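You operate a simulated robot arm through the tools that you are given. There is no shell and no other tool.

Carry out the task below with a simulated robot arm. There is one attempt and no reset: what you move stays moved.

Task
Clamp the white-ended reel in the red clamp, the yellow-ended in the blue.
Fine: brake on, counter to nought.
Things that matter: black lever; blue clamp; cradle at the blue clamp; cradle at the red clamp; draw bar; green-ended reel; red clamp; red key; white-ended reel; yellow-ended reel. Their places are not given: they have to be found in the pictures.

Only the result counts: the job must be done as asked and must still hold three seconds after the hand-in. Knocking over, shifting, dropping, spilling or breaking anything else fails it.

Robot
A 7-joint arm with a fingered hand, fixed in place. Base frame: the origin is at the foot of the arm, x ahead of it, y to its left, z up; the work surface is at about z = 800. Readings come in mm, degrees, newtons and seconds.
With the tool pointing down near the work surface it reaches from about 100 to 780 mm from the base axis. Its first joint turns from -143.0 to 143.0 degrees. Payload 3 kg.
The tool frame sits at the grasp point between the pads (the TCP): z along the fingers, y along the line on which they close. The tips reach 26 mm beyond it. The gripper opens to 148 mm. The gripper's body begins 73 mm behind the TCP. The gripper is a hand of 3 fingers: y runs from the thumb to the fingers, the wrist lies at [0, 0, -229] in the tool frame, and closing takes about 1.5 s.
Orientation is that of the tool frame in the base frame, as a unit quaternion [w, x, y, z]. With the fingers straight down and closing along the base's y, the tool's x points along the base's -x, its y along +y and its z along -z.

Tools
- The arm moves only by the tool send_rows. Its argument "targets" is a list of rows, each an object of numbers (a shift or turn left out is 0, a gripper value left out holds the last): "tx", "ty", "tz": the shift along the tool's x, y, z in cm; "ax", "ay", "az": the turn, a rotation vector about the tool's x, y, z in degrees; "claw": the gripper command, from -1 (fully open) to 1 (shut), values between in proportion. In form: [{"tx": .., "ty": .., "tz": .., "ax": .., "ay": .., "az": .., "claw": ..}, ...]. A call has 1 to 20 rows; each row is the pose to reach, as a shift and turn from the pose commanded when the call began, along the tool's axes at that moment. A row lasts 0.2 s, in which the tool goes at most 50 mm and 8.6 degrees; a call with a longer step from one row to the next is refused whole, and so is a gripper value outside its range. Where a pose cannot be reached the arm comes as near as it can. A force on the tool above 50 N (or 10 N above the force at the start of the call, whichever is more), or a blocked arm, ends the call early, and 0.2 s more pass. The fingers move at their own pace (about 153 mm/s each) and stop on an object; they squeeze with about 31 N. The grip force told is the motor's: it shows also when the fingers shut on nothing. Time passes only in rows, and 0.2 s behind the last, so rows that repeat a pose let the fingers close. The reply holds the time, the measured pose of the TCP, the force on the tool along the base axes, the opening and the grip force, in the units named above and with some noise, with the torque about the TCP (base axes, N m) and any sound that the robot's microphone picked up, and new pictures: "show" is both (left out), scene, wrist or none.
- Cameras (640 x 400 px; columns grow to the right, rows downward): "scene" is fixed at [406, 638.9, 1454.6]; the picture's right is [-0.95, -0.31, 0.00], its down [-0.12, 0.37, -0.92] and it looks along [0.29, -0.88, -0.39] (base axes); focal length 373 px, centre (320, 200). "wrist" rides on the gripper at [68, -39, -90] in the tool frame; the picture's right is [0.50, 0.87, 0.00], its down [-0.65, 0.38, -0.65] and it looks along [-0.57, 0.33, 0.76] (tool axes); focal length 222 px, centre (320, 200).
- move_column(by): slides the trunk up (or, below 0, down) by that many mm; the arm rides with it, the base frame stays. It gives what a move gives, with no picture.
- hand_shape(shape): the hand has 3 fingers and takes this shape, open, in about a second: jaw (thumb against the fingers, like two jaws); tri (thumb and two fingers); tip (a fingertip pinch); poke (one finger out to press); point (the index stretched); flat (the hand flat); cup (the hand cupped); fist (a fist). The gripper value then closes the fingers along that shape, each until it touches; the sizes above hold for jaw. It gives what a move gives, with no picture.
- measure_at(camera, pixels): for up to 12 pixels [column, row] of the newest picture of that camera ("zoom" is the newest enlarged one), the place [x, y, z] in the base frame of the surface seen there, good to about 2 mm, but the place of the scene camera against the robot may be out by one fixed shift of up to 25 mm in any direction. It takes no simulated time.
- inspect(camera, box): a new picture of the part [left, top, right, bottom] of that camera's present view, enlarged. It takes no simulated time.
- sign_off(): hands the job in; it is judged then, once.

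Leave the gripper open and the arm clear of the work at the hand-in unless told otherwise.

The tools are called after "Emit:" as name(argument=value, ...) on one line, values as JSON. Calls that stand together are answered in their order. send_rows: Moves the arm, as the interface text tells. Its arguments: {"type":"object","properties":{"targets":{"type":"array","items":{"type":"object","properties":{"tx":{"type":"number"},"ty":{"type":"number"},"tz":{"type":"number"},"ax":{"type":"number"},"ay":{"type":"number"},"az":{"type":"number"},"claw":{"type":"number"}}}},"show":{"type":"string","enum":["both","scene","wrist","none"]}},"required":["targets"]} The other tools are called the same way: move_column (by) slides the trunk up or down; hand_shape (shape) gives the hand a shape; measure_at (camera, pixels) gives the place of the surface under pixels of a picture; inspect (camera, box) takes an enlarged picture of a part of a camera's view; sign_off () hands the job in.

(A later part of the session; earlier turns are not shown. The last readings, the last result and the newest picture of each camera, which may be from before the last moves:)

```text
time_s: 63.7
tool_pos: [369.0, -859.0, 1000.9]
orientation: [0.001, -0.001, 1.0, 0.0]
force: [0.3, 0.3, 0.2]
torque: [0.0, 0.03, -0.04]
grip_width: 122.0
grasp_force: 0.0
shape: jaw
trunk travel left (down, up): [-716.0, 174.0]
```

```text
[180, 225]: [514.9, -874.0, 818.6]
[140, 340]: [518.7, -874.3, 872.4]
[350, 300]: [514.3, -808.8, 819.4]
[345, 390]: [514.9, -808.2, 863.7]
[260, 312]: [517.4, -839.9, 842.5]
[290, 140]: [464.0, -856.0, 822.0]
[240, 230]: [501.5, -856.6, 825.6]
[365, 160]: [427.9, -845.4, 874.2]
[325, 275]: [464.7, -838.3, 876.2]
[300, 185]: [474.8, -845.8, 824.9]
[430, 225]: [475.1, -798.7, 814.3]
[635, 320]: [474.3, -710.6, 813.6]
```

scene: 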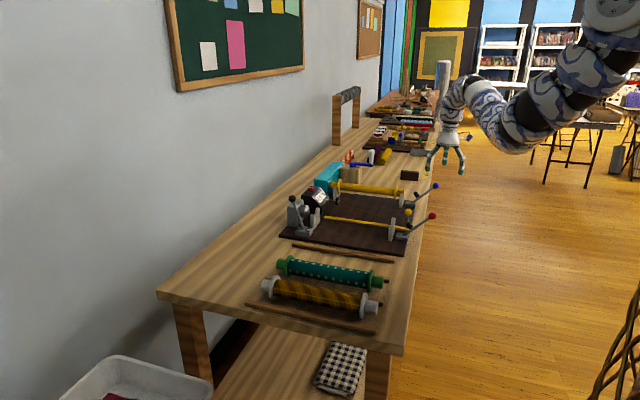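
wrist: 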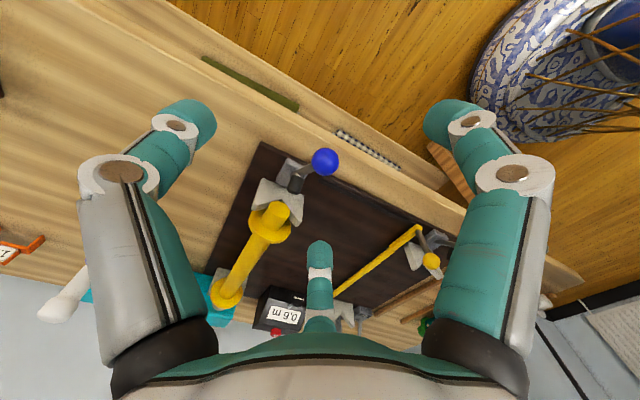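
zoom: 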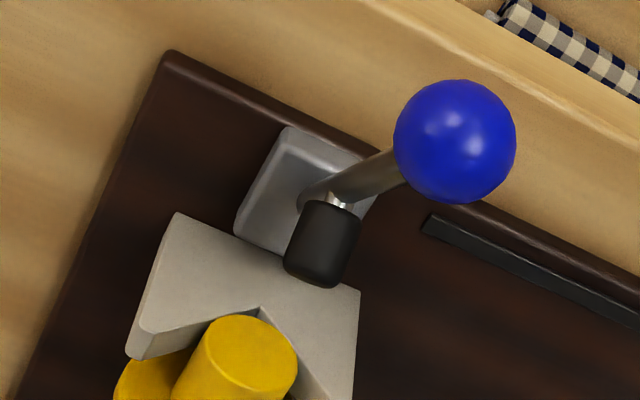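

Lever geometry:
- The pivot is at about (475, -845, 823) and the knob centre at about (392, -845, 917), leaning 43° toward -x.
- The pad sits 41 mm up the lever, so it meets the reel's end when the lever is near or just past upright.

I close the hand into a pusher and put it on the knob's -x side.

Emit:
send_rows(targets=[{"tx": 1.7, "ty": 0.7, "claw": 1}, {"tx": 3.4, "ty": 1.4}, {"tx": 3.4, "ty": 1.4}, {"tx": 3.4, "ty": 1.4}, {"tx": 3.4, "ty": 1.4}, {"tx": 3.4, "ty": 1.4}], show="wrist")

Emit:
measure_at(camera="wrist", pixels=[[320, 170], [300, 180], [340, 180], [320, 200], [320, 230], [280, 180], [360, 180], [240, 200], [400, 200]])

```text
time_s: 65.1
tool_pos: [335.4, -845.5, 1001.3]
orientation: [0.002, -0.001, 1.0, 0.001]
force: [0.8, 0.1, 0.4]
torque: [-0.01, -0.01, 0.01]
grip_width: 0.0
grasp_force: 30.7
shape: jaw
trunk travel left (down, up): [-716.0, 174.0]
```

wrist: 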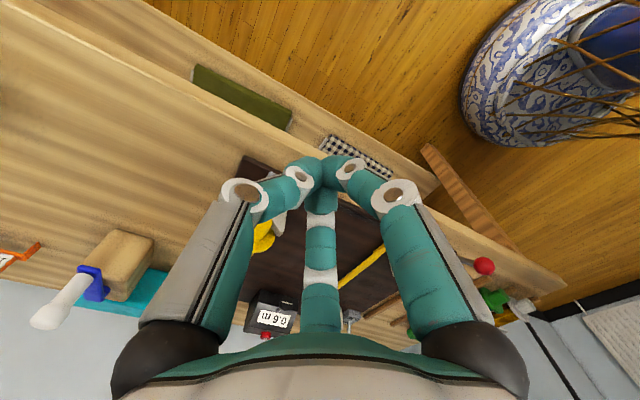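

```text
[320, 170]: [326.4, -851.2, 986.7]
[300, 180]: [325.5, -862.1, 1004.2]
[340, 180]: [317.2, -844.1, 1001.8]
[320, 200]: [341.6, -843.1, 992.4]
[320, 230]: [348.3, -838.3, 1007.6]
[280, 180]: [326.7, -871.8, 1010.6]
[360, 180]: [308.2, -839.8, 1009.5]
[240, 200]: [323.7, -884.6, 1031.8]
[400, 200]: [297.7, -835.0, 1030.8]
```

The closed cluster is a cone, which is not a neat pusher. I try the "poke" shape and see how it looks.

Emit:
hand_shape(shape="poke")

Emit:
send_rows(targets=[{"tx": 0}, {"tx": 0}], show="both")

Emit:
inspect(camera="scene", box=[400, 60, 510, 190])

```text
time_s: 66.0
tool_pos: [335.5, -846.2, 1001.8]
orientation: [0.002, -0.001, 1.0, 0.0]
force: [0.4, -0.2, -0.5]
torque: [0.01, 0.01, 0.02]
grip_width: 0.1
grasp_force: 0.1
shape: poke
trunk travel left (down, up): [-716.0, 174.0]
```

```text
time_s: 66.6
tool_pos: [335.3, -846.4, 1000.8]
orientation: [0.002, 0.0, 1.0, 0.001]
force: [-0.4, -0.3, -0.7]
torque: [0.01, -0.01, -0.04]
grip_width: 0.0
grasp_force: 0.0
shape: poke
trunk travel left (down, up): [-716.0, 174.0]
```

scene: 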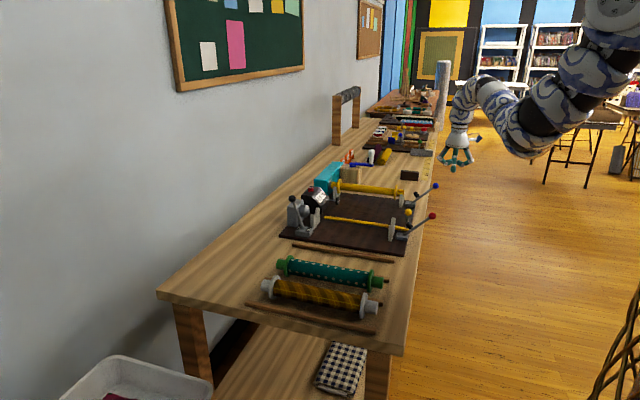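
wrist: 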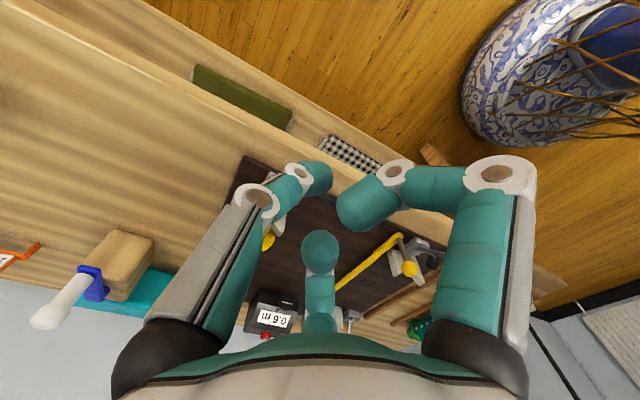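

```text
3.08 times, centred on (455, 125) of scene
```

zoom: 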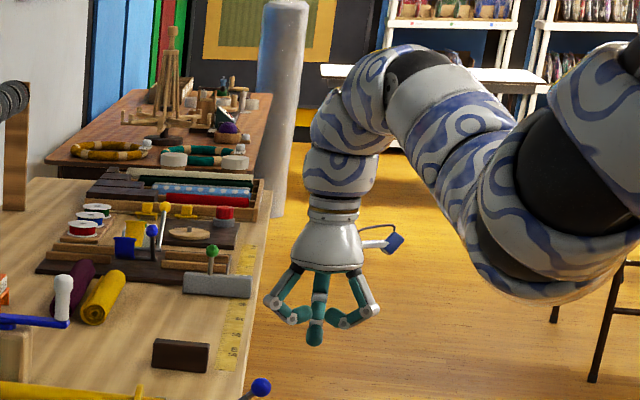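

Emit:
measure_at(camera="wrist", pixels=[[325, 175], [315, 180], [300, 172], [255, 197], [350, 215], [365, 200], [395, 172], [320, 250], [320, 290], [497, 172], [330, 170]])

```text
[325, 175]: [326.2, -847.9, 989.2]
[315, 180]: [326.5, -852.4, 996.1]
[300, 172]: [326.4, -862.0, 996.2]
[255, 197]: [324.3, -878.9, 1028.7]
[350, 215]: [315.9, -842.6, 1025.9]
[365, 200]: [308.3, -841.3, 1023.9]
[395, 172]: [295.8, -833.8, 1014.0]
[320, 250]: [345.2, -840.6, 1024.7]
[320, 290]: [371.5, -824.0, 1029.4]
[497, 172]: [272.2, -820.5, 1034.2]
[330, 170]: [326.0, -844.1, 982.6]
```

In "poke" the thumb tip stands out alone, which will suit the key press later. For the lever I'll cage the knob from above: hand turned 90° so the thumb is on the -x side, half open, then push toward +x. I turn the hand here.

Emit:
hand_shape(shape="jaw")

Emit:
send_rows(targets=[{"az": 8, "claw": -0.08}, {"az": 16}, {"az": 24}, {"az": 32}, {"az": 40}, {"az": 48}, {"az": 56}, {"az": 64}, {"az": 72}, {"az": 80}, {"az": 88}, {"az": 90}, {"az": 90}], show="both")

```text
time_s: 67.5
tool_pos: [335.5, -845.0, 1000.6]
orientation: [0.002, -0.001, 1.0, 0.001]
force: [0.7, -0.2, 0.5]
torque: [0.03, -0.05, -0.01]
grip_width: 148.0
grasp_force: 0.1
shape: jaw
trunk travel left (down, up): [-716.0, 174.0]
```

```text
time_s: 70.3
tool_pos: [335.3, -846.8, 1002.7]
orientation: [0.001, 0.707, 0.707, 0.002]
force: [0.2, 0.1, 0.0]
torque: [-0.02, -0.03, -0.03]
grip_width: 80.5
grasp_force: 0.0
shape: jaw
trunk travel left (down, up): [-716.0, 174.0]
```

scene: 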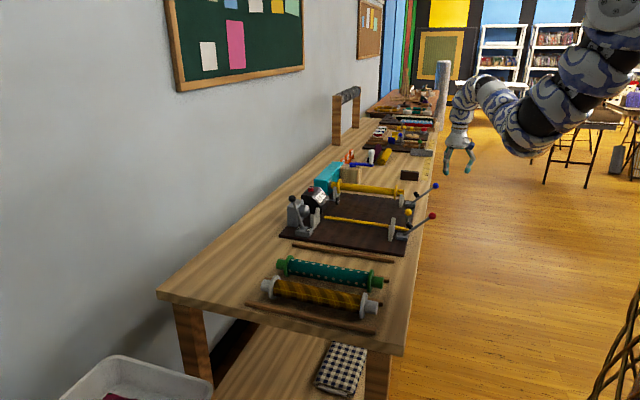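
wrist: 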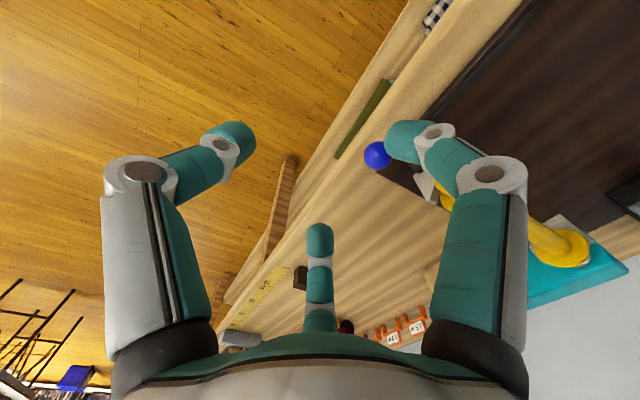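

The turn worked (thumb toward -x). I move above the knob (centre about (393, -842, 912)) and descend to z≈915.

Emit:
send_rows(targets=[{"tx": 0.25, "ty": 2.9}, {"tx": 0.5, "ty": 5.8}, {"tx": 0.5, "ty": 5.8}], show="both")

Emit:
inspect(camera="scene", box=[390, 120, 480, 220])

```text
time_s: 71.1
tool_pos: [393.0, -840.0, 1002.6]
orientation: [0.001, 0.706, 0.708, 0.002]
force: [0.1, 0.1, -0.2]
torque: [-0.01, 0.05, -0.02]
grip_width: 80.6
grasp_force: 0.1
shape: jaw
trunk travel left (down, up): [-716.0, 174.0]
```

scene: 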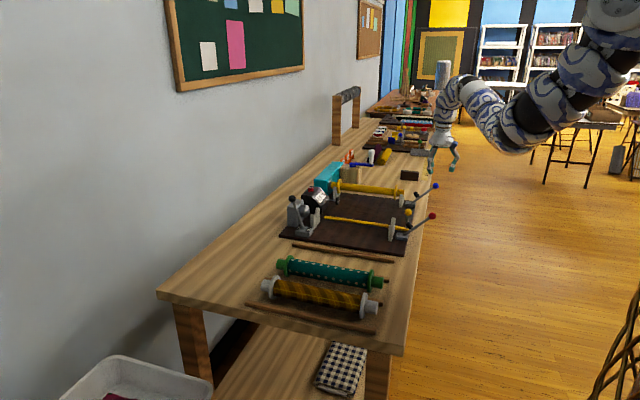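
wrist: 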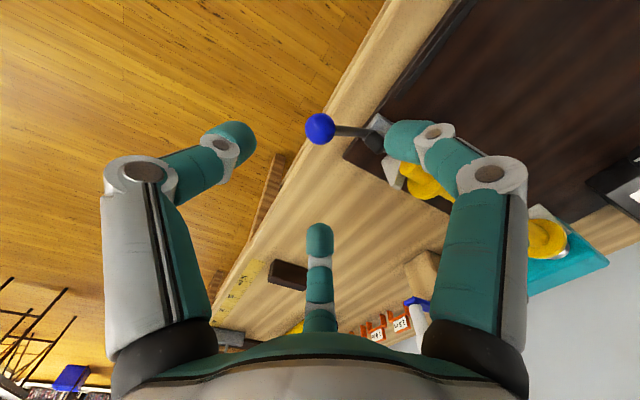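

```text
4.00 times, centred on (435, 170) of scene
```

zoom: 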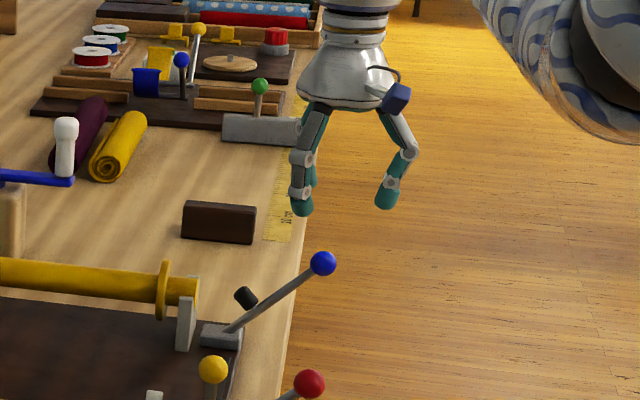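

Emit:
measure_at(camera="wrist", pixels=[[320, 128], [312, 128], [328, 128], [345, 130], [375, 135], [235, 132], [405, 128], [319, 230]])

```text
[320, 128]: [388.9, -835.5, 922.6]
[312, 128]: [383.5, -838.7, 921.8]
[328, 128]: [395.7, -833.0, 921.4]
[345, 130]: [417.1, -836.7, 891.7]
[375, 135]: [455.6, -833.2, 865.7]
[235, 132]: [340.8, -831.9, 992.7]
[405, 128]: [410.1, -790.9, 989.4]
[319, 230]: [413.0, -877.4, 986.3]
```

The knob centre is (391, -840, 911), directly below the TCP. Descending 8.7 cm.

Emit:
send_rows(targets=[{"tz": 3}, {"tz": 6}, {"tz": 8.7}, {"tz": 8.7}], show="both")

Emit:
inspect(camera="scene", box=[390, 130, 470, 220])

```text
time_s: 72.1
tool_pos: [394.2, -841.6, 914.3]
orientation: [0.001, 0.707, 0.708, 0.002]
force: [-0.9, 0.3, 0.4]
torque: [0.01, 0.01, 0.02]
grip_width: 80.2
grasp_force: 0.0
shape: jaw
trunk travel left (down, up): [-716.0, 174.0]
```

scene: 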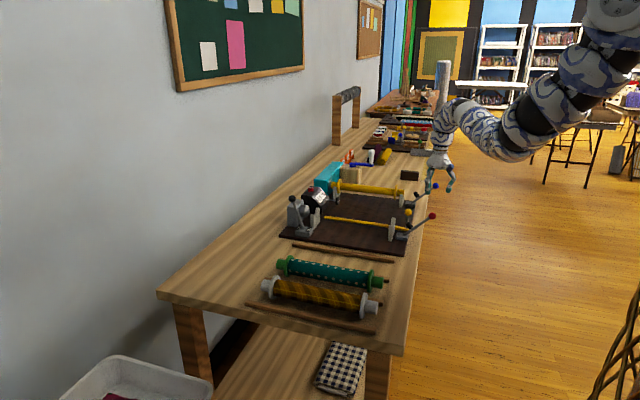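
wrist: 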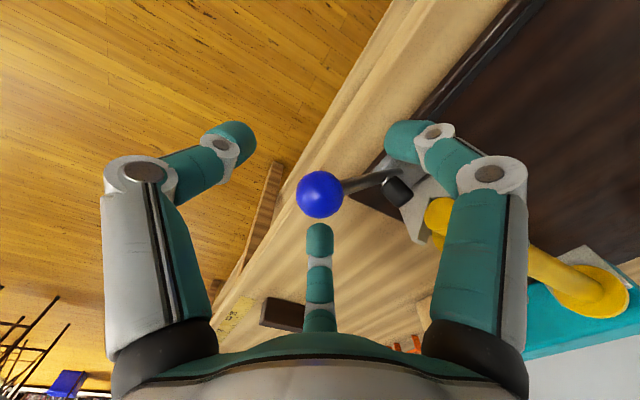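

```text
4.44 times, centred on (430, 175) of scene
```

zoom: 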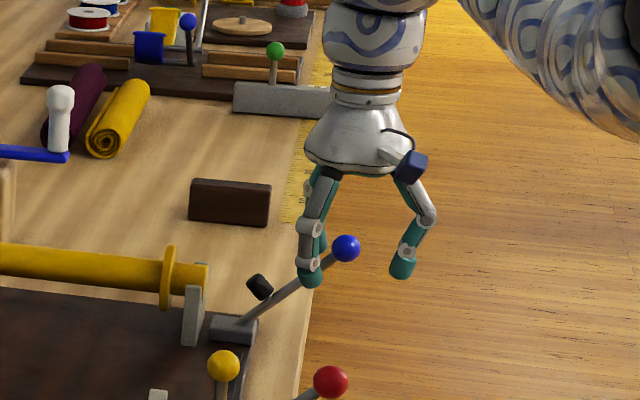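

The knob sits between thumb and fingers. I push along the lever's arc toward +x, up to nearly upright, and watch the force.

Emit:
send_rows(targets=[{"ty": 1.5}, {"ty": 2.8, "tz": -0.3}, {"ty": 4, "tz": -1}, {"ty": 5.2, "tz": -1.7}, {"ty": 6.4, "tz": -2.2}, {"ty": 7.6, "tz": -2.6}, {"ty": 8.8, "tz": -2.9}, {"ty": 9.7, "tz": -3}, {"ty": 9.7, "tz": -3}], show="both")

Emit:
inspect(camera="scene", box=[380, 130, 460, 220])

```text
time_s: 74.1
tool_pos: [489.7, -841.5, 943.7]
orientation: [0.0, 0.706, 0.708, 0.001]
force: [-0.5, -0.4, -0.7]
torque: [0.0, -0.02, -0.01]
grip_width: 80.6
grasp_force: 0.0
shape: jaw
trunk travel left (down, up): [-716.0, 174.0]
```

scene: 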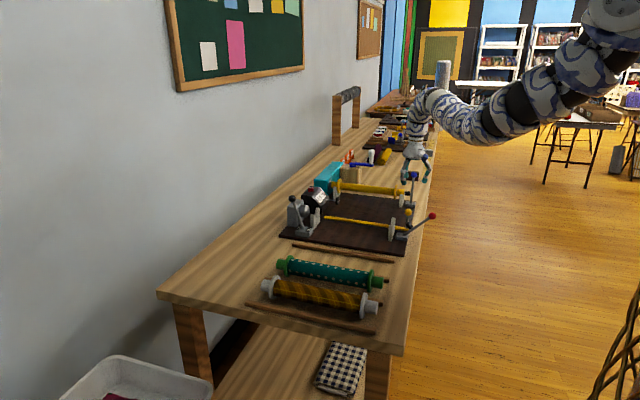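
wrist: 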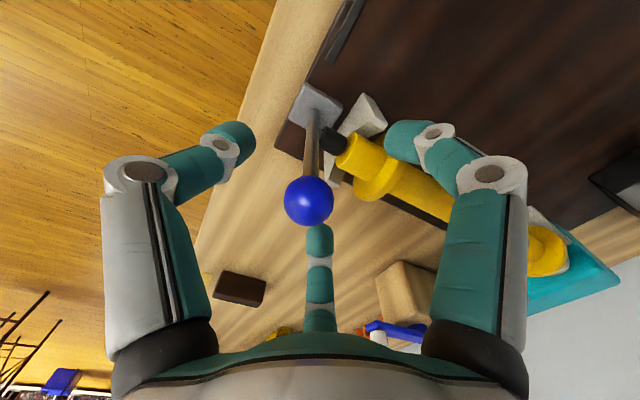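

```text
4.44 times, centred on (420, 175) of scene
```

zoom: 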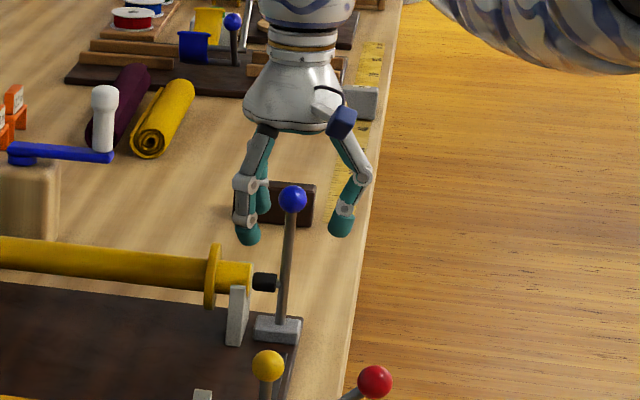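

The lever is upright now, standing free between the fingers, with its pad at the reel's end. I look closer.

Emit:
inspect(camera="wrist", box=[270, 70, 420, 230])

Emit:
measure_at(camera="zoom", pixels=[[160, 315], [150, 260], [190, 160], [215, 160], [240, 165], [280, 190], [300, 160], [250, 190], [320, 200], [360, 260]])

Emit:
inspect(camera="scene", box=[395, 170, 440, 210])

```text
2.50 times, centred on (345, 150) of wrist
```

zoom: 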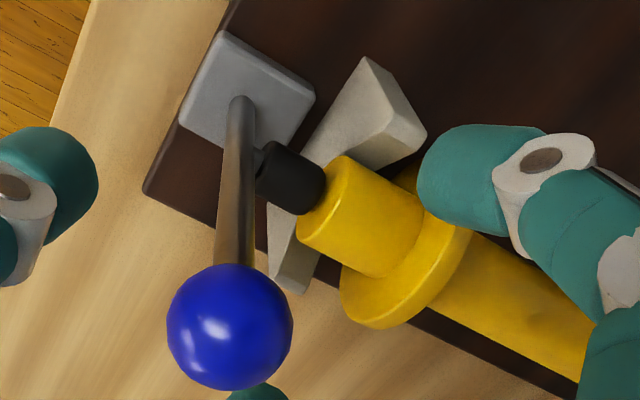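

```text
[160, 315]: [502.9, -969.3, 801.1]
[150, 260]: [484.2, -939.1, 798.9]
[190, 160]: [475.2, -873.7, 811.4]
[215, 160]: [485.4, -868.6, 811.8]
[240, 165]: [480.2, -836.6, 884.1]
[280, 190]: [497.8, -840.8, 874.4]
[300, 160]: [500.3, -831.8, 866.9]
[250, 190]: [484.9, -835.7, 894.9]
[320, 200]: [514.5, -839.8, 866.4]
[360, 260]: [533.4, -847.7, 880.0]
```

```text
10.00 times, centred on (418, 190) of scene
```

zoom: 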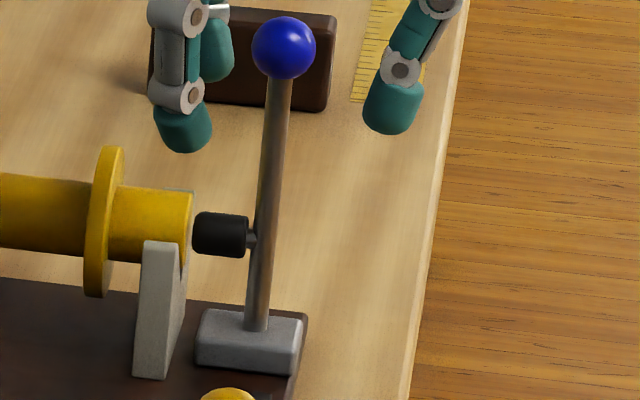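

Emit:
measure_at(camera="wrist", pixels=[[308, 200], [300, 195], [316, 195], [309, 165], [311, 130], [338, 140], [346, 145]])

```text
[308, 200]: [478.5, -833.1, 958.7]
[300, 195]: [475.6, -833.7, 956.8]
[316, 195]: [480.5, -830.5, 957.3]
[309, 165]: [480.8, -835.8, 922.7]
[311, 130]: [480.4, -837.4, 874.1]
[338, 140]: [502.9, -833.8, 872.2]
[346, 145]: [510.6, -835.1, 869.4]
```

The lever is exactly upright (knob centre about (482, -841, 949)), seemingly snapped into place. I test gently whether it can go further by nudging with the thumb.

Emit:
send_rows(targets=[{"ty": 0.8}, {"ty": 1.6}, {"ty": 2.0}, {"ty": 2.3}, {"ty": 2.3}], show="wrist")

Emit:
measure_at(camera="wrist", pixels=[[290, 195], [300, 195], [280, 195], [300, 160], [320, 135]])

```text
time_s: 75.3
tool_pos: [513.2, -840.1, 944.4]
orientation: [0.001, 0.706, 0.708, 0.002]
force: [-0.4, 0.0, -0.7]
torque: [-0.01, 0.01, 0.02]
grip_width: 80.5
grasp_force: 0.2
shape: jaw
trunk travel left (down, up): [-716.0, 174.0]
```

wrist: 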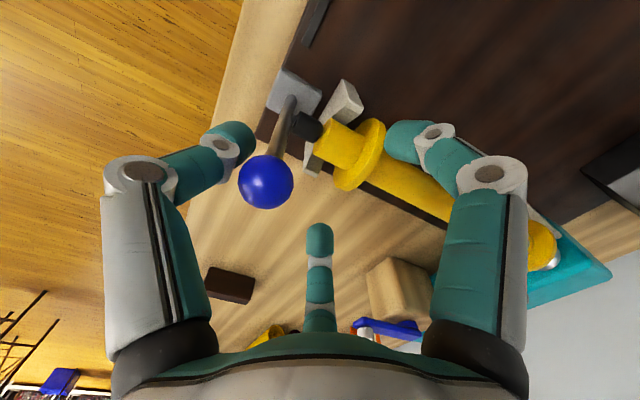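

```text
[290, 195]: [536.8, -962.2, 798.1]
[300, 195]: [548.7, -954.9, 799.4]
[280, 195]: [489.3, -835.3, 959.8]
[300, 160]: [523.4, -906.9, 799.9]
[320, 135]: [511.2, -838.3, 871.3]
```

No contact yet. I continue another centimetre in small steps.

Emit:
send_rows(targets=[{"ty": 0.4}, {"ty": 0.8}, {"ty": 1.1}, {"ty": 1.1}], show="wrist")

Emit:
measure_at(camera="wrist", pixels=[[250, 185], [255, 180], [265, 185], [280, 140], [310, 130]])

```text
time_s: 76.3
tool_pos: [523.5, -841.7, 945.1]
orientation: [0.0, 0.707, 0.707, 0.001]
force: [-8.6, 1.4, -0.4]
torque: [0.0, -0.09, -0.02]
grip_width: 86.8
grasp_force: 0.1
shape: jaw
trunk travel left (down, up): [-716.0, 174.0]
```

wrist: 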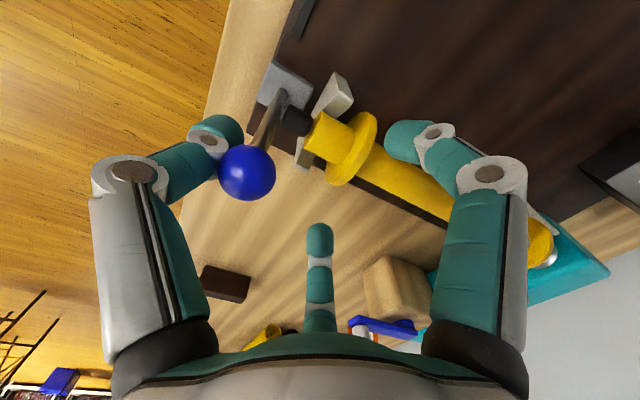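

```text
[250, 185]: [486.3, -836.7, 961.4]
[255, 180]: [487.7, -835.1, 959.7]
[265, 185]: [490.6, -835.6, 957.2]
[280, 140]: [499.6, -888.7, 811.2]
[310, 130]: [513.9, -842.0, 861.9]
```

The lever resists (8.6 N) without moving on, so it is at its stop. I back off and lift out.

Emit:
send_rows(targets=[{"ty": -1.5}, {"ty": -3}, {"ty": -3, "tz": -2}, {"ty": -3, "tz": -4}, {"ty": -3, "tz": -6}, {"ty": -3, "tz": -6}], show="wrist")

Emit:
inspect(camera="wrist", box=[260, 60, 420, 200])

```text
time_s: 77.7
tool_pos: [493.3, -840.9, 1006.3]
orientation: [-0.001, 0.707, 0.707, 0.002]
force: [1.0, 0.2, 0.8]
torque: [0.05, -0.01, 0.0]
grip_width: 80.4
grasp_force: 0.0
shape: jaw
trunk travel left (down, up): [-716.0, 174.0]
```

wrist: 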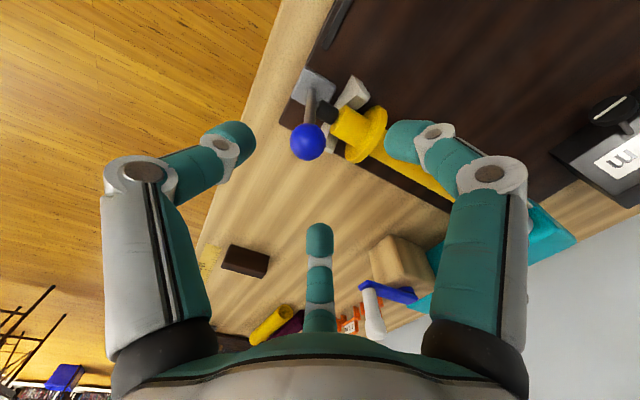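

```text
2.86 times, centred on (340, 130) of wrist
```

zoom: 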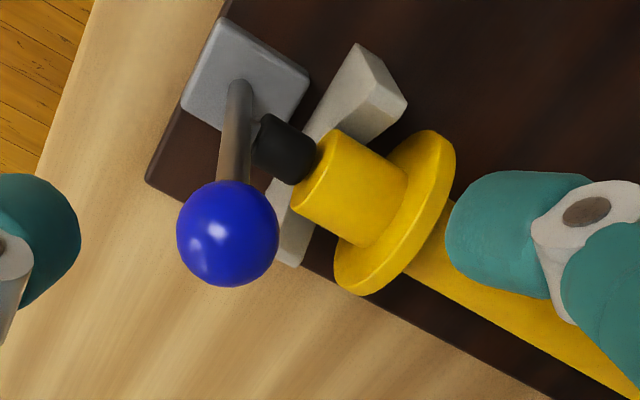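

Emit:
inspect(camera="scene", box=[395, 170, 440, 210])

Emit:
inspect(camera="scene", box=[310, 165, 360, 215])

```text
10.00 times, centred on (418, 190) of scene
```

zoom: 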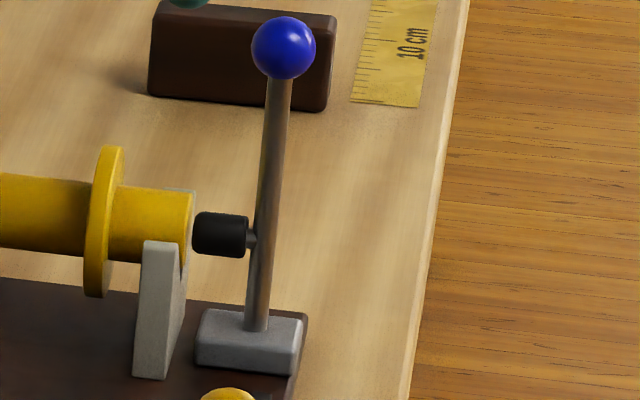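

```text
8.00 times, centred on (335, 190) of scene
```

zoom: 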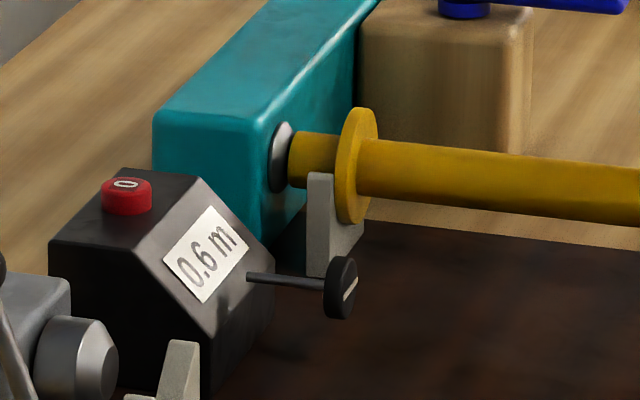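

Blue is done: the pad bears on the near end and the far end is against the nose. Now the white reel. I carry the empty hand, turning it back by 90°, to above the white reel at about (655, -104).

Emit:
send_rows(targets=[{"tx": 0, "tz": -1.3, "claw": -0.486}, {"tx": 4, "ty": 0.9, "az": -5, "tz": -1.3}, {"tx": 8, "ty": 1.8, "az": -10, "tz": -1.3}, {"tx": 12, "ty": 2.7, "az": -15, "tz": -1.3}, {"tx": 16, "ty": 3.6, "az": -20, "tz": -1.3}, {"tx": 20, "ty": 4.5, "az": -25, "tz": -1.3}, {"tx": 24, "ty": 5.4, "az": -30, "tz": -1.3}, {"tx": 28, "ty": 6.3, "az": -35, "tz": -1.3}, {"tx": 32, "ty": 7.2, "az": -40, "tz": -1.3}, {"tx": 36, "ty": 8.1, "az": -45, "tz": -1.3}, {"tx": 40, "ty": 9, "az": -50, "tz": -1.3}, {"tx": 44, "ty": 9.9, "az": -55, "tz": -1.3}, {"tx": 48, "ty": 10.8, "az": -60, "tz": -1.3}, {"tx": 52, "ty": 11.7, "az": -65, "tz": -1.3}, {"tx": 56, "ty": 12.6, "az": -70, "tz": -1.3}, {"tx": 60, "ty": 13.5, "az": -75, "tz": -1.3}, {"tx": 64, "ty": 14.4, "az": -80, "tz": -1.3}, {"tx": 68, "ty": 15.3, "az": -85, "tz": -1.3}, {"tx": 71, "ty": 16.2, "az": -90, "tz": -1.3}, {"tx": 71, "ty": 16.2, "az": -90, "tz": -1.3}], show="both")

```text
time_s: 81.9
tool_pos: [653.7, -132.1, 1008.1]
orientation: [0.005, -0.002, 1.0, 0.004]
force: [-0.6, -1.0, -0.5]
torque: [0.02, -0.04, 0.0]
grip_width: 109.7
grasp_force: 0.0
shape: jaw
out of reach, approached as far as the arm can: row 6, 7, 8, 9, 10, 11, 12, 13, 14, 15, 16, 17, 18, 19, 20
trunk travel left (down, up): [-716.0, 174.0]
```

scene: 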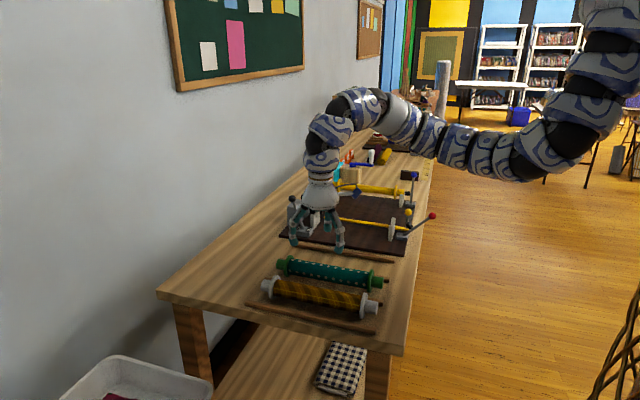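
wrist: 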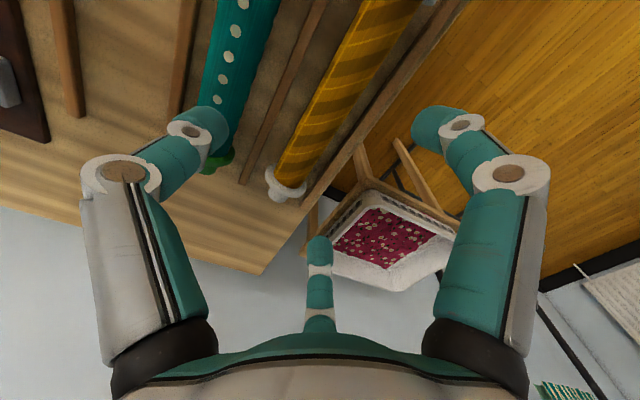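

At (654, -132, 1008). I shift to y=-104 and descend to z≈916, still above the reel.

Emit:
send_rows(targets=[{"ty": 1, "tz": 3}, {"ty": 2, "tz": 6}, {"ty": 2.8, "tz": 9.2}, {"ty": 2.8, "tz": 9.2}, {"ty": 2.8, "tz": 9.2}], show="wrist")

Emit:
measure_at(camera="wrist", pixels=[[330, 60], [300, 100], [320, 100], [340, 100], [290, 140], [310, 140], [270, 180], [250, 215], [220, 125], [425, 125], [319, 245], [360, 60]])

```text
time_s: 83.1
tool_pos: [654.0, -102.8, 918.4]
orientation: [0.002, -0.001, 1.0, 0.001]
force: [-0.2, -0.2, 0.0]
torque: [-0.05, -0.02, 0.04]
grip_width: 109.8
grasp_force: 0.1
shape: jaw
trunk travel left (down, up): [-716.0, 174.0]
```

wrist: 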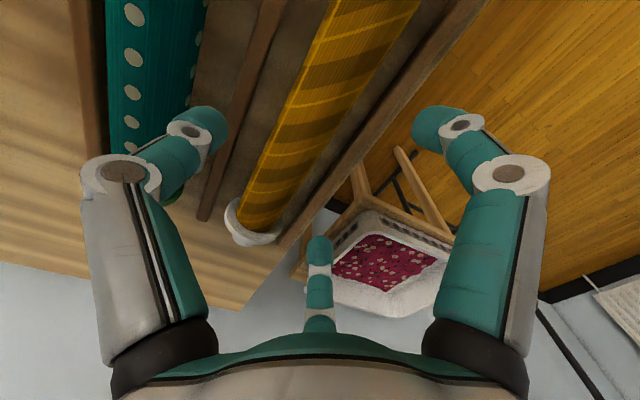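

```text
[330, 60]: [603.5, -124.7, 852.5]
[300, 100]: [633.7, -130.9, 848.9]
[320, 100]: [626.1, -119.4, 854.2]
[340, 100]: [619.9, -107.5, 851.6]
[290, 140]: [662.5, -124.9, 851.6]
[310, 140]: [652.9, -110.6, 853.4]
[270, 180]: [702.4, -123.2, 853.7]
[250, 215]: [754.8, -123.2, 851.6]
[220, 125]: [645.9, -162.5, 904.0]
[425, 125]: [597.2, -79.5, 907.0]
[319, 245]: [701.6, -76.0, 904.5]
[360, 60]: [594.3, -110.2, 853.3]
```

White body: axis y≈-117, radius about 23. The hand is placed right (TCP y≈-103). I descend to z≈845.

Emit:
send_rows(targets=[{"tz": 2.5}, {"tz": 5}, {"tz": 6.5}, {"tz": 7.3}, {"tz": 7.3}], show="wrist")

```text
time_s: 84.3
tool_pos: [654.1, -102.5, 845.0]
orientation: [0.002, -0.001, 1.0, 0.0]
force: [-0.1, 0.2, 0.9]
torque: [-0.04, -0.03, -0.02]
grip_width: 109.7
grasp_force: 0.0
shape: jaw
trunk travel left (down, up): [-716.0, 174.0]
```

wrist: 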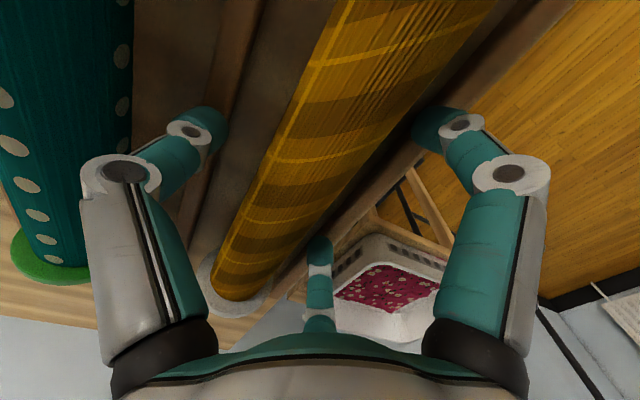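

No contact at z=845. I close gently at this height, since the rods prevent going lower here.

Emit:
send_rows(targets=[{"tz": 0.15, "claw": -0.2}, {"tz": 0.15, "claw": 0}, {"tz": 0.15, "claw": 0.15}, {"tz": 0.15, "claw": 0.15}], show="wrist")

```text
time_s: 85.3
tool_pos: [654.6, -103.7, 842.6]
orientation: [0.002, -0.001, 1.0, 0.001]
force: [0.1, -1.0, 0.3]
torque: [0.0, 0.01, 0.04]
grip_width: 63.9
grasp_force: 0.0
shape: jaw
trunk travel left (down, up): [-716.0, 174.0]
```

wrist: 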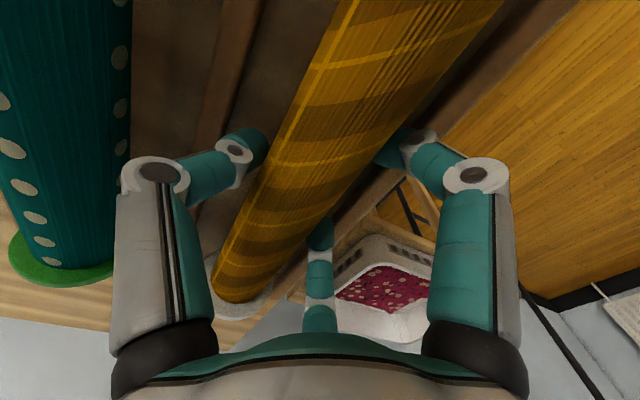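

Almost touching, no forces. I close fully.

Emit:
send_rows(targets=[{"claw": 0.3}, {"claw": 0.5}, {"claw": 0.7}, {"claw": 1}, {"claw": 1}, {"claw": 1}, {"claw": 1}], show="both")

Emit:
inspect(camera="scene", box=[240, 200, 400, 330])

```text
time_s: 86.9
tool_pos: [655.7, -102.8, 843.8]
orientation: [0.001, 0.0, 1.0, 0.002]
force: [0.2, 0.0, -1.1]
torque: [0.03, -0.02, 0.01]
grip_width: 40.1
grasp_force: 31.4
shape: jaw
trunk travel left (down, up): [-716.0, 174.0]
```

scene: 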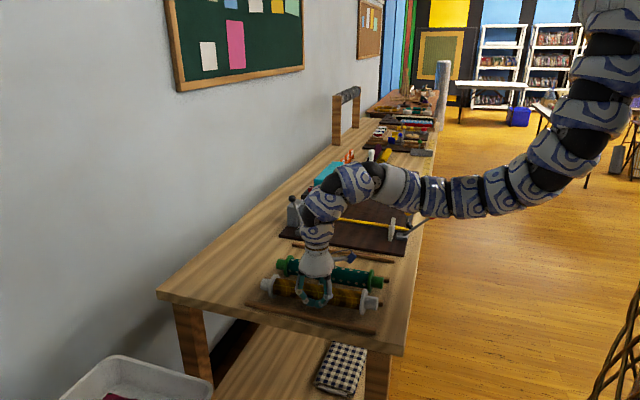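
wrist: 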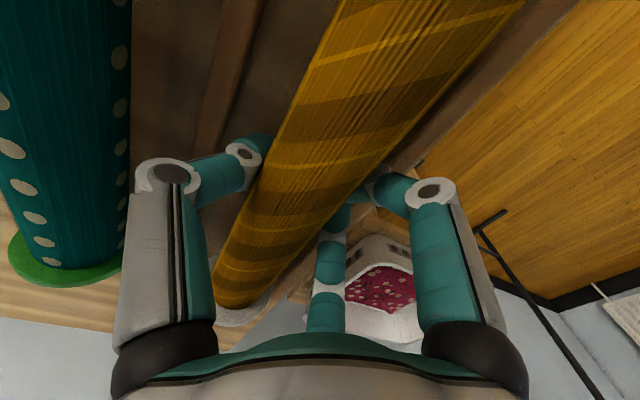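

```text
3.08 times, centred on (320, 265) of scene
```

zoom: 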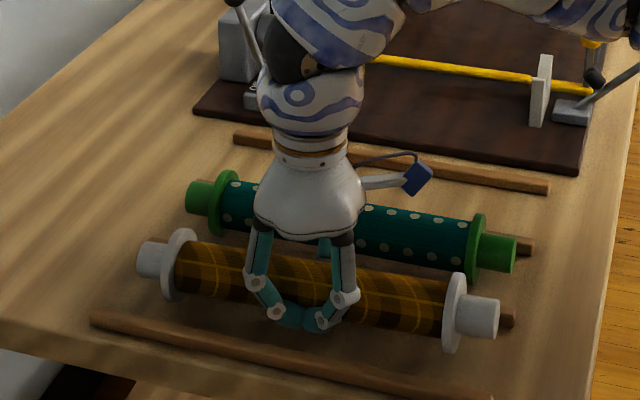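

Gripped (31 N, width 40). I lift 4 cm gently.

Emit:
send_rows(targets=[{"tz": -0.7}, {"tz": -1.5}, {"tz": -2.5}, {"tz": -3.5}, {"tz": -4.5}, {"tz": -4.5}], show="both")

Emit:
inspect(camera="scene", box=[240, 200, 400, 330])

Emit:
measure_at(camera="wrist", pixels=[[470, 20], [420, 60], [380, 100], [340, 160], [300, 210], [255, 260], [330, 60], [300, 130], [260, 190], [230, 315], [260, 310], [215, 290]])

```text
time_s: 88.3
tool_pos: [654.0, -102.4, 887.5]
orientation: [0.001, -0.001, 1.0, 0.001]
force: [1.0, 0.5, -1.4]
torque: [0.01, 0.01, -0.01]
grip_width: 40.0
grasp_force: 31.5
shape: jaw
trunk travel left (down, up): [-716.0, 174.0]
```

scene: 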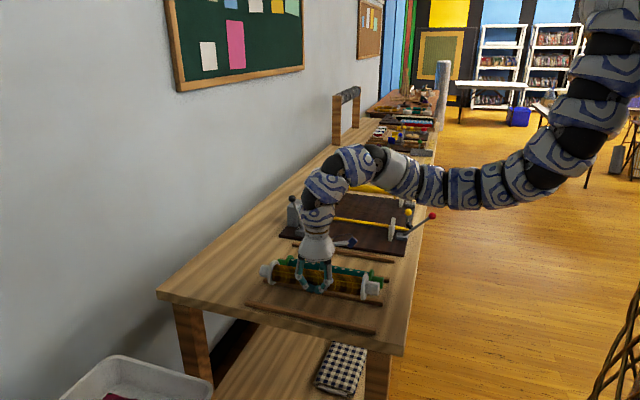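
wrist: 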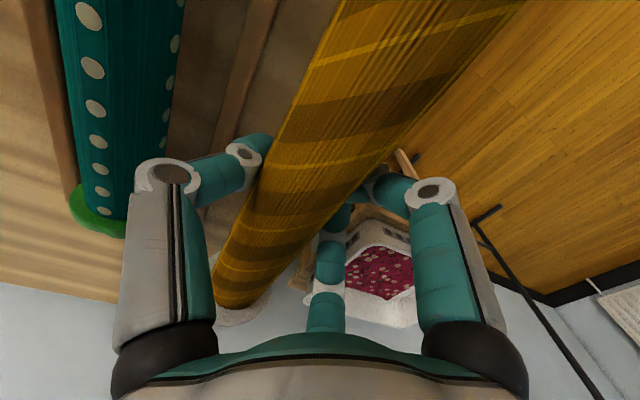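

```text
3.08 times, centred on (320, 265) of scene
```

zoom: 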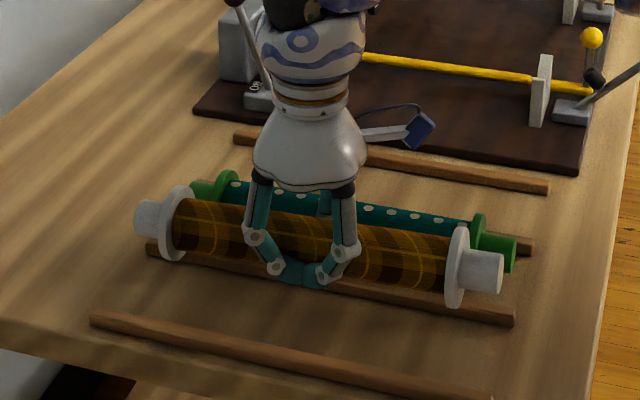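

```text
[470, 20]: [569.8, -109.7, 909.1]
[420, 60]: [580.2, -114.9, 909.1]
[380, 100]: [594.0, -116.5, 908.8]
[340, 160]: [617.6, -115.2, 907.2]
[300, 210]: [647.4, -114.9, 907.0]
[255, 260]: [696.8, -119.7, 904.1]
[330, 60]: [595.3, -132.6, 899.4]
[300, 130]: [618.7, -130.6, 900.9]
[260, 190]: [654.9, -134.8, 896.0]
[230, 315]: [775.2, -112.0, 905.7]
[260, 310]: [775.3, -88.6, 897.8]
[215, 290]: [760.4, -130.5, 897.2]
```

The white reel is lifted, slightly tilted (2.2°). I raise to z≈960 and level it.

Emit:
send_rows(targets=[{"tz": -2, "ay": -0.8}, {"tz": -4, "ay": -1.6}, {"tz": -6, "ay": -2.2}, {"tz": -7.6, "ay": -2.2}, {"tz": -7.6, "ay": -2.2}], show="wrist")

Emit:
measure_at(camera="wrist", pixels=[[470, 20], [420, 60], [380, 100], [340, 160], [300, 210], [255, 260], [330, 60], [300, 130], [265, 190], [230, 315], [260, 310], [245, 320]])

```text
time_s: 89.5
tool_pos: [654.5, -103.6, 963.9]
orientation: [0.022, -0.001, 1.0, 0.001]
force: [0.1, -0.3, -2.1]
torque: [-0.01, -0.01, 0.05]
grip_width: 40.1
grasp_force: 31.0
shape: jaw
trunk travel left (down, up): [-716.0, 174.0]
```

wrist: 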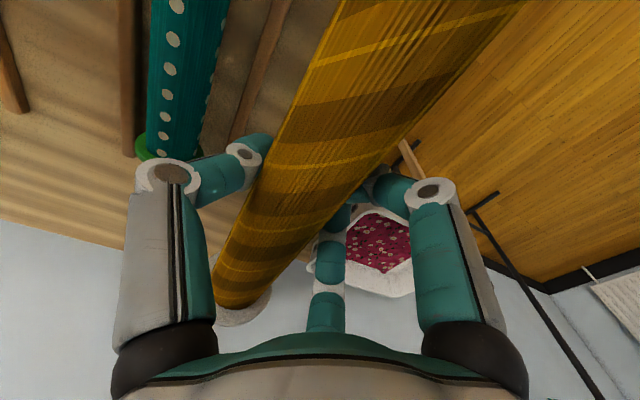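

```text
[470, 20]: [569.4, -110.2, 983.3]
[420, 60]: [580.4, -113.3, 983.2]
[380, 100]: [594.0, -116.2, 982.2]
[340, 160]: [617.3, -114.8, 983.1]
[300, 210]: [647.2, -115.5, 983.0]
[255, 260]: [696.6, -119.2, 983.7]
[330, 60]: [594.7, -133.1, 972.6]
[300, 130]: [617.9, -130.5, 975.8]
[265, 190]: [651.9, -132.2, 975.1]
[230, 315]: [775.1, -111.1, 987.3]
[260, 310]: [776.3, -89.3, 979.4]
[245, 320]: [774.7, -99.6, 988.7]
```

It's level: axis z≈960, y≈-115, centre x≈655.5. I carry it toward the red cradle, staying at x≈650 so its far end clears the black lever's knob.

Emit:
send_rows(targets=[{"tx": 0.45, "ty": -2}, {"tx": 0.45, "ty": -5}, {"tx": 0.45, "ty": -9}, {"tx": 0.45, "ty": -13}, {"tx": 0.45, "ty": -17}, {"tx": 0.45, "ty": -21}, {"tx": 0.45, "ty": -25}, {"tx": 0.45, "ty": -29}, {"tx": 0.45, "ty": -33}, {"tx": 0.45, "ty": -37}, {"tx": 0.45, "ty": -40.5}, {"tx": 0.45, "ty": -42.8}, {"tx": 0.45, "ty": -42.8}, {"tx": 0.45, "ty": -42.8}], show="both")

Emit:
measure_at(camera="wrist", pixels=[[470, 20], [420, 60], [380, 100], [340, 160], [300, 210], [255, 260], [330, 60], [300, 130], [265, 190], [230, 315], [260, 310], [245, 320]])

```text
time_s: 92.5
tool_pos: [649.8, -532.6, 963.7]
orientation: [0.02, -0.001, 1.0, 0.0]
force: [0.7, 0.0, -0.9]
torque: [0.02, -0.01, 0.01]
grip_width: 39.4
grasp_force: 31.0
shape: jaw
trunk travel left (down, up): [-716.0, 174.0]
```

scene: 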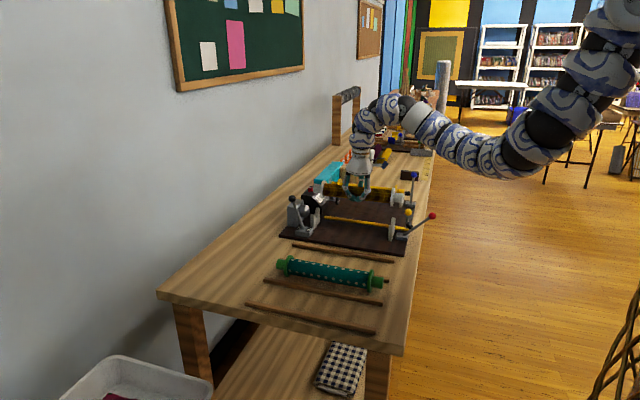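
wrist: 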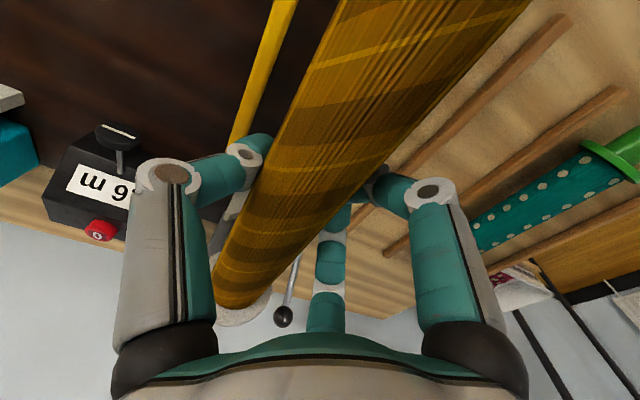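

```text
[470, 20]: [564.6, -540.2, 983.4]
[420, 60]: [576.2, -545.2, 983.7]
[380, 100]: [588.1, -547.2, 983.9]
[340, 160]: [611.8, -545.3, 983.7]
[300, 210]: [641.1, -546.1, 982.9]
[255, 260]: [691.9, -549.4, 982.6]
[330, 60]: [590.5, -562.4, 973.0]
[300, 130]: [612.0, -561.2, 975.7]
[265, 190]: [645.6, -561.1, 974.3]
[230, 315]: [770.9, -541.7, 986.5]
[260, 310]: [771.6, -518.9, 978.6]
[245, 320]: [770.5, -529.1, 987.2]
```

The reel axis is at y≈-543.5, with no yaw. I shift x by +12.5 mm to centre it over the supports, then lower 78 mm by trunk.

Emit:
send_rows(targets=[{"tx": -0.6}, {"tx": -1.25}, {"tx": -1.25}], show="none")

Emit:
move_column(by=-78)

Emit:
inspect(camera="scene", box=[290, 175, 440, 260])

Emit:
inspect(camera="wrist", box=[140, 60, 460, 340])

```text
time_s: 93.3
tool_pos: [662.9, -530.7, 963.8]
orientation: [0.021, 0.0, 1.0, 0.0]
force: [-0.1, 0.4, -1.8]
torque: [-0.01, -0.03, -0.03]
grip_width: 39.4
grasp_force: 31.6
shape: jaw
trunk travel left (down, up): [-716.0, 174.0]
```

```text
time_s: 94.4
tool_pos: [662.3, -531.8, 886.2]
orientation: [0.02, -0.001, 1.0, 0.0]
force: [-0.2, -0.4, -1.3]
torque: [0.03, 0.0, 0.0]
grip_width: 39.4
grasp_force: 30.6
shape: jaw
trunk travel left (down, up): [-638.0, 252.0]
```

```text
4.27 times, centred on (365, 218) of scene
```

zoom: 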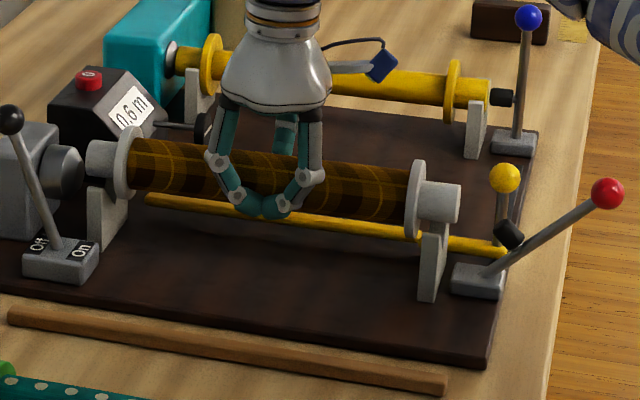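

```text
1.43 times, centred on (300, 200) of wrist
```

zoom: 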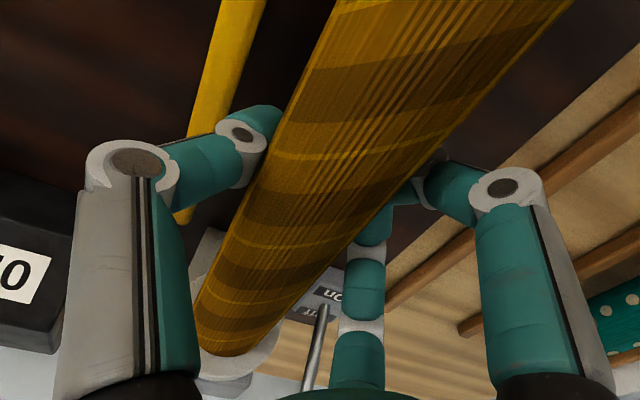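

Well aligned above the red V's. I lower 13 mm more, then go in small steps.

Emit:
move_column(by=-13)

```text
time_s: 95.0
tool_pos: [662.1, -532.1, 872.4]
orientation: [0.022, -0.001, 1.0, 0.001]
force: [-0.1, 0.8, -1.8]
torque: [0.03, 0.01, -0.01]
grip_width: 39.7
grasp_force: 30.8
shape: jaw
trunk travel left (down, up): [-625.0, 265.0]
```

Emit:
move_column(by=-4)

Emit:
inspect(camera="scene", box=[290, 175, 440, 260])

Emit:
measure_at(camera="zoom", pixels=[[455, 205], [440, 200], [420, 180], [412, 210], [130, 145], [125, 165], [100, 170], [428, 260], [105, 220], [65, 180], [445, 235], [420, 240]])

```text
time_s: 95.6
tool_pos: [663.6, -531.3, 869.1]
orientation: [0.02, -0.002, 1.0, 0.0]
force: [-0.9, 2.1, -0.3]
torque: [0.02, 0.03, 0.01]
grip_width: 39.1
grasp_force: 31.1
shape: jaw
trunk travel left (down, up): [-621.0, 269.0]
```

```text
4.27 times, centred on (365, 218) of scene
```

zoom: 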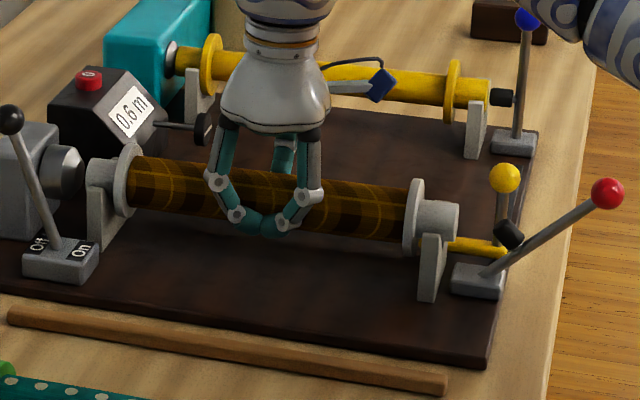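

```text
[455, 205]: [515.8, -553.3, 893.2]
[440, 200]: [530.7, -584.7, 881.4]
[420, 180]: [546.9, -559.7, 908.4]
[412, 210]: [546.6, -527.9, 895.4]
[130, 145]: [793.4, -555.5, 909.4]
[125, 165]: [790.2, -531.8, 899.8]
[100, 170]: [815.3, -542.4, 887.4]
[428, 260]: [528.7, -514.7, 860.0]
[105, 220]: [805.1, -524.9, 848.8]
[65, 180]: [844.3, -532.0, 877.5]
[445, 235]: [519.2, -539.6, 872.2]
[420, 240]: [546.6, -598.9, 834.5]
```

Beginning of contact (2 N toward +y). I shift 1.5 mm to +y and lower 3 mm.

Emit:
send_rows(targets=[{"ty": 0.15}, {"ty": 0.15}], show="none")

Emit:
move_column(by=-3)

```text
time_s: 96.2
tool_pos: [661.6, -530.4, 867.8]
orientation: [0.02, -0.001, 1.0, 0.001]
force: [0.8, 0.2, -1.9]
torque: [0.03, 0.02, 0.03]
grip_width: 39.7
grasp_force: 31.0
shape: jaw
trunk travel left (down, up): [-621.0, 269.0]
```

```text
time_s: 96.7
tool_pos: [661.6, -528.7, 866.3]
orientation: [0.021, -0.002, 1.0, 0.001]
force: [0.3, 1.9, 3.1]
torque: [-0.06, -0.03, -0.02]
grip_width: 39.2
grasp_force: 31.3
shape: jaw
trunk travel left (down, up): [-618.0, 272.0]
```

Emit:
send_rows(targets=[{"ty": 0.15}, {"ty": 0.15}], show="wrist")

Emit:
measure_at(camera="wrist", pixels=[[470, 20], [420, 60], [380, 100], [340, 160], [300, 210], [255, 260], [330, 60], [300, 130], [265, 190], [230, 315], [260, 310], [245, 320]])

```text
time_s: 97.3
tool_pos: [662.1, -528.0, 866.4]
orientation: [0.021, 0.0, 1.0, 0.001]
force: [1.5, -1.6, 2.9]
torque: [-0.03, -0.01, -0.05]
grip_width: 39.2
grasp_force: 30.8
shape: jaw
trunk travel left (down, up): [-618.0, 272.0]
```

wrist: 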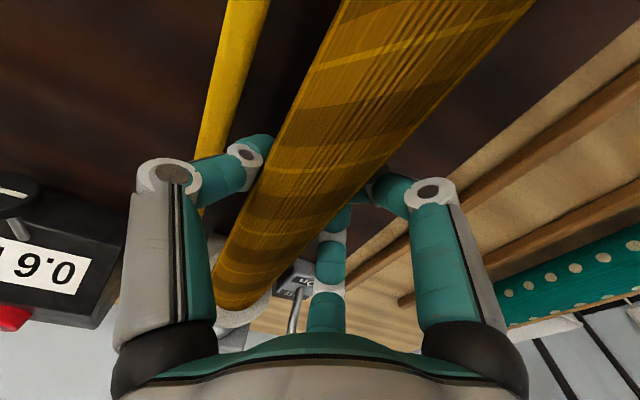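

```text
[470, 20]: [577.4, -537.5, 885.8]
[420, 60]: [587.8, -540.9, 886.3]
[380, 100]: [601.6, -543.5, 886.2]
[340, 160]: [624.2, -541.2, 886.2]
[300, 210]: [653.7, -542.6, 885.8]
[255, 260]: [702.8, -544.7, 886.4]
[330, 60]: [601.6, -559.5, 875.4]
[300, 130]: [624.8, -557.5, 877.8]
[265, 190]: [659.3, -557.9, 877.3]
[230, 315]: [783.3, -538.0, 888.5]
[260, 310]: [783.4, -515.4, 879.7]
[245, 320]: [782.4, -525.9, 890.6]
```

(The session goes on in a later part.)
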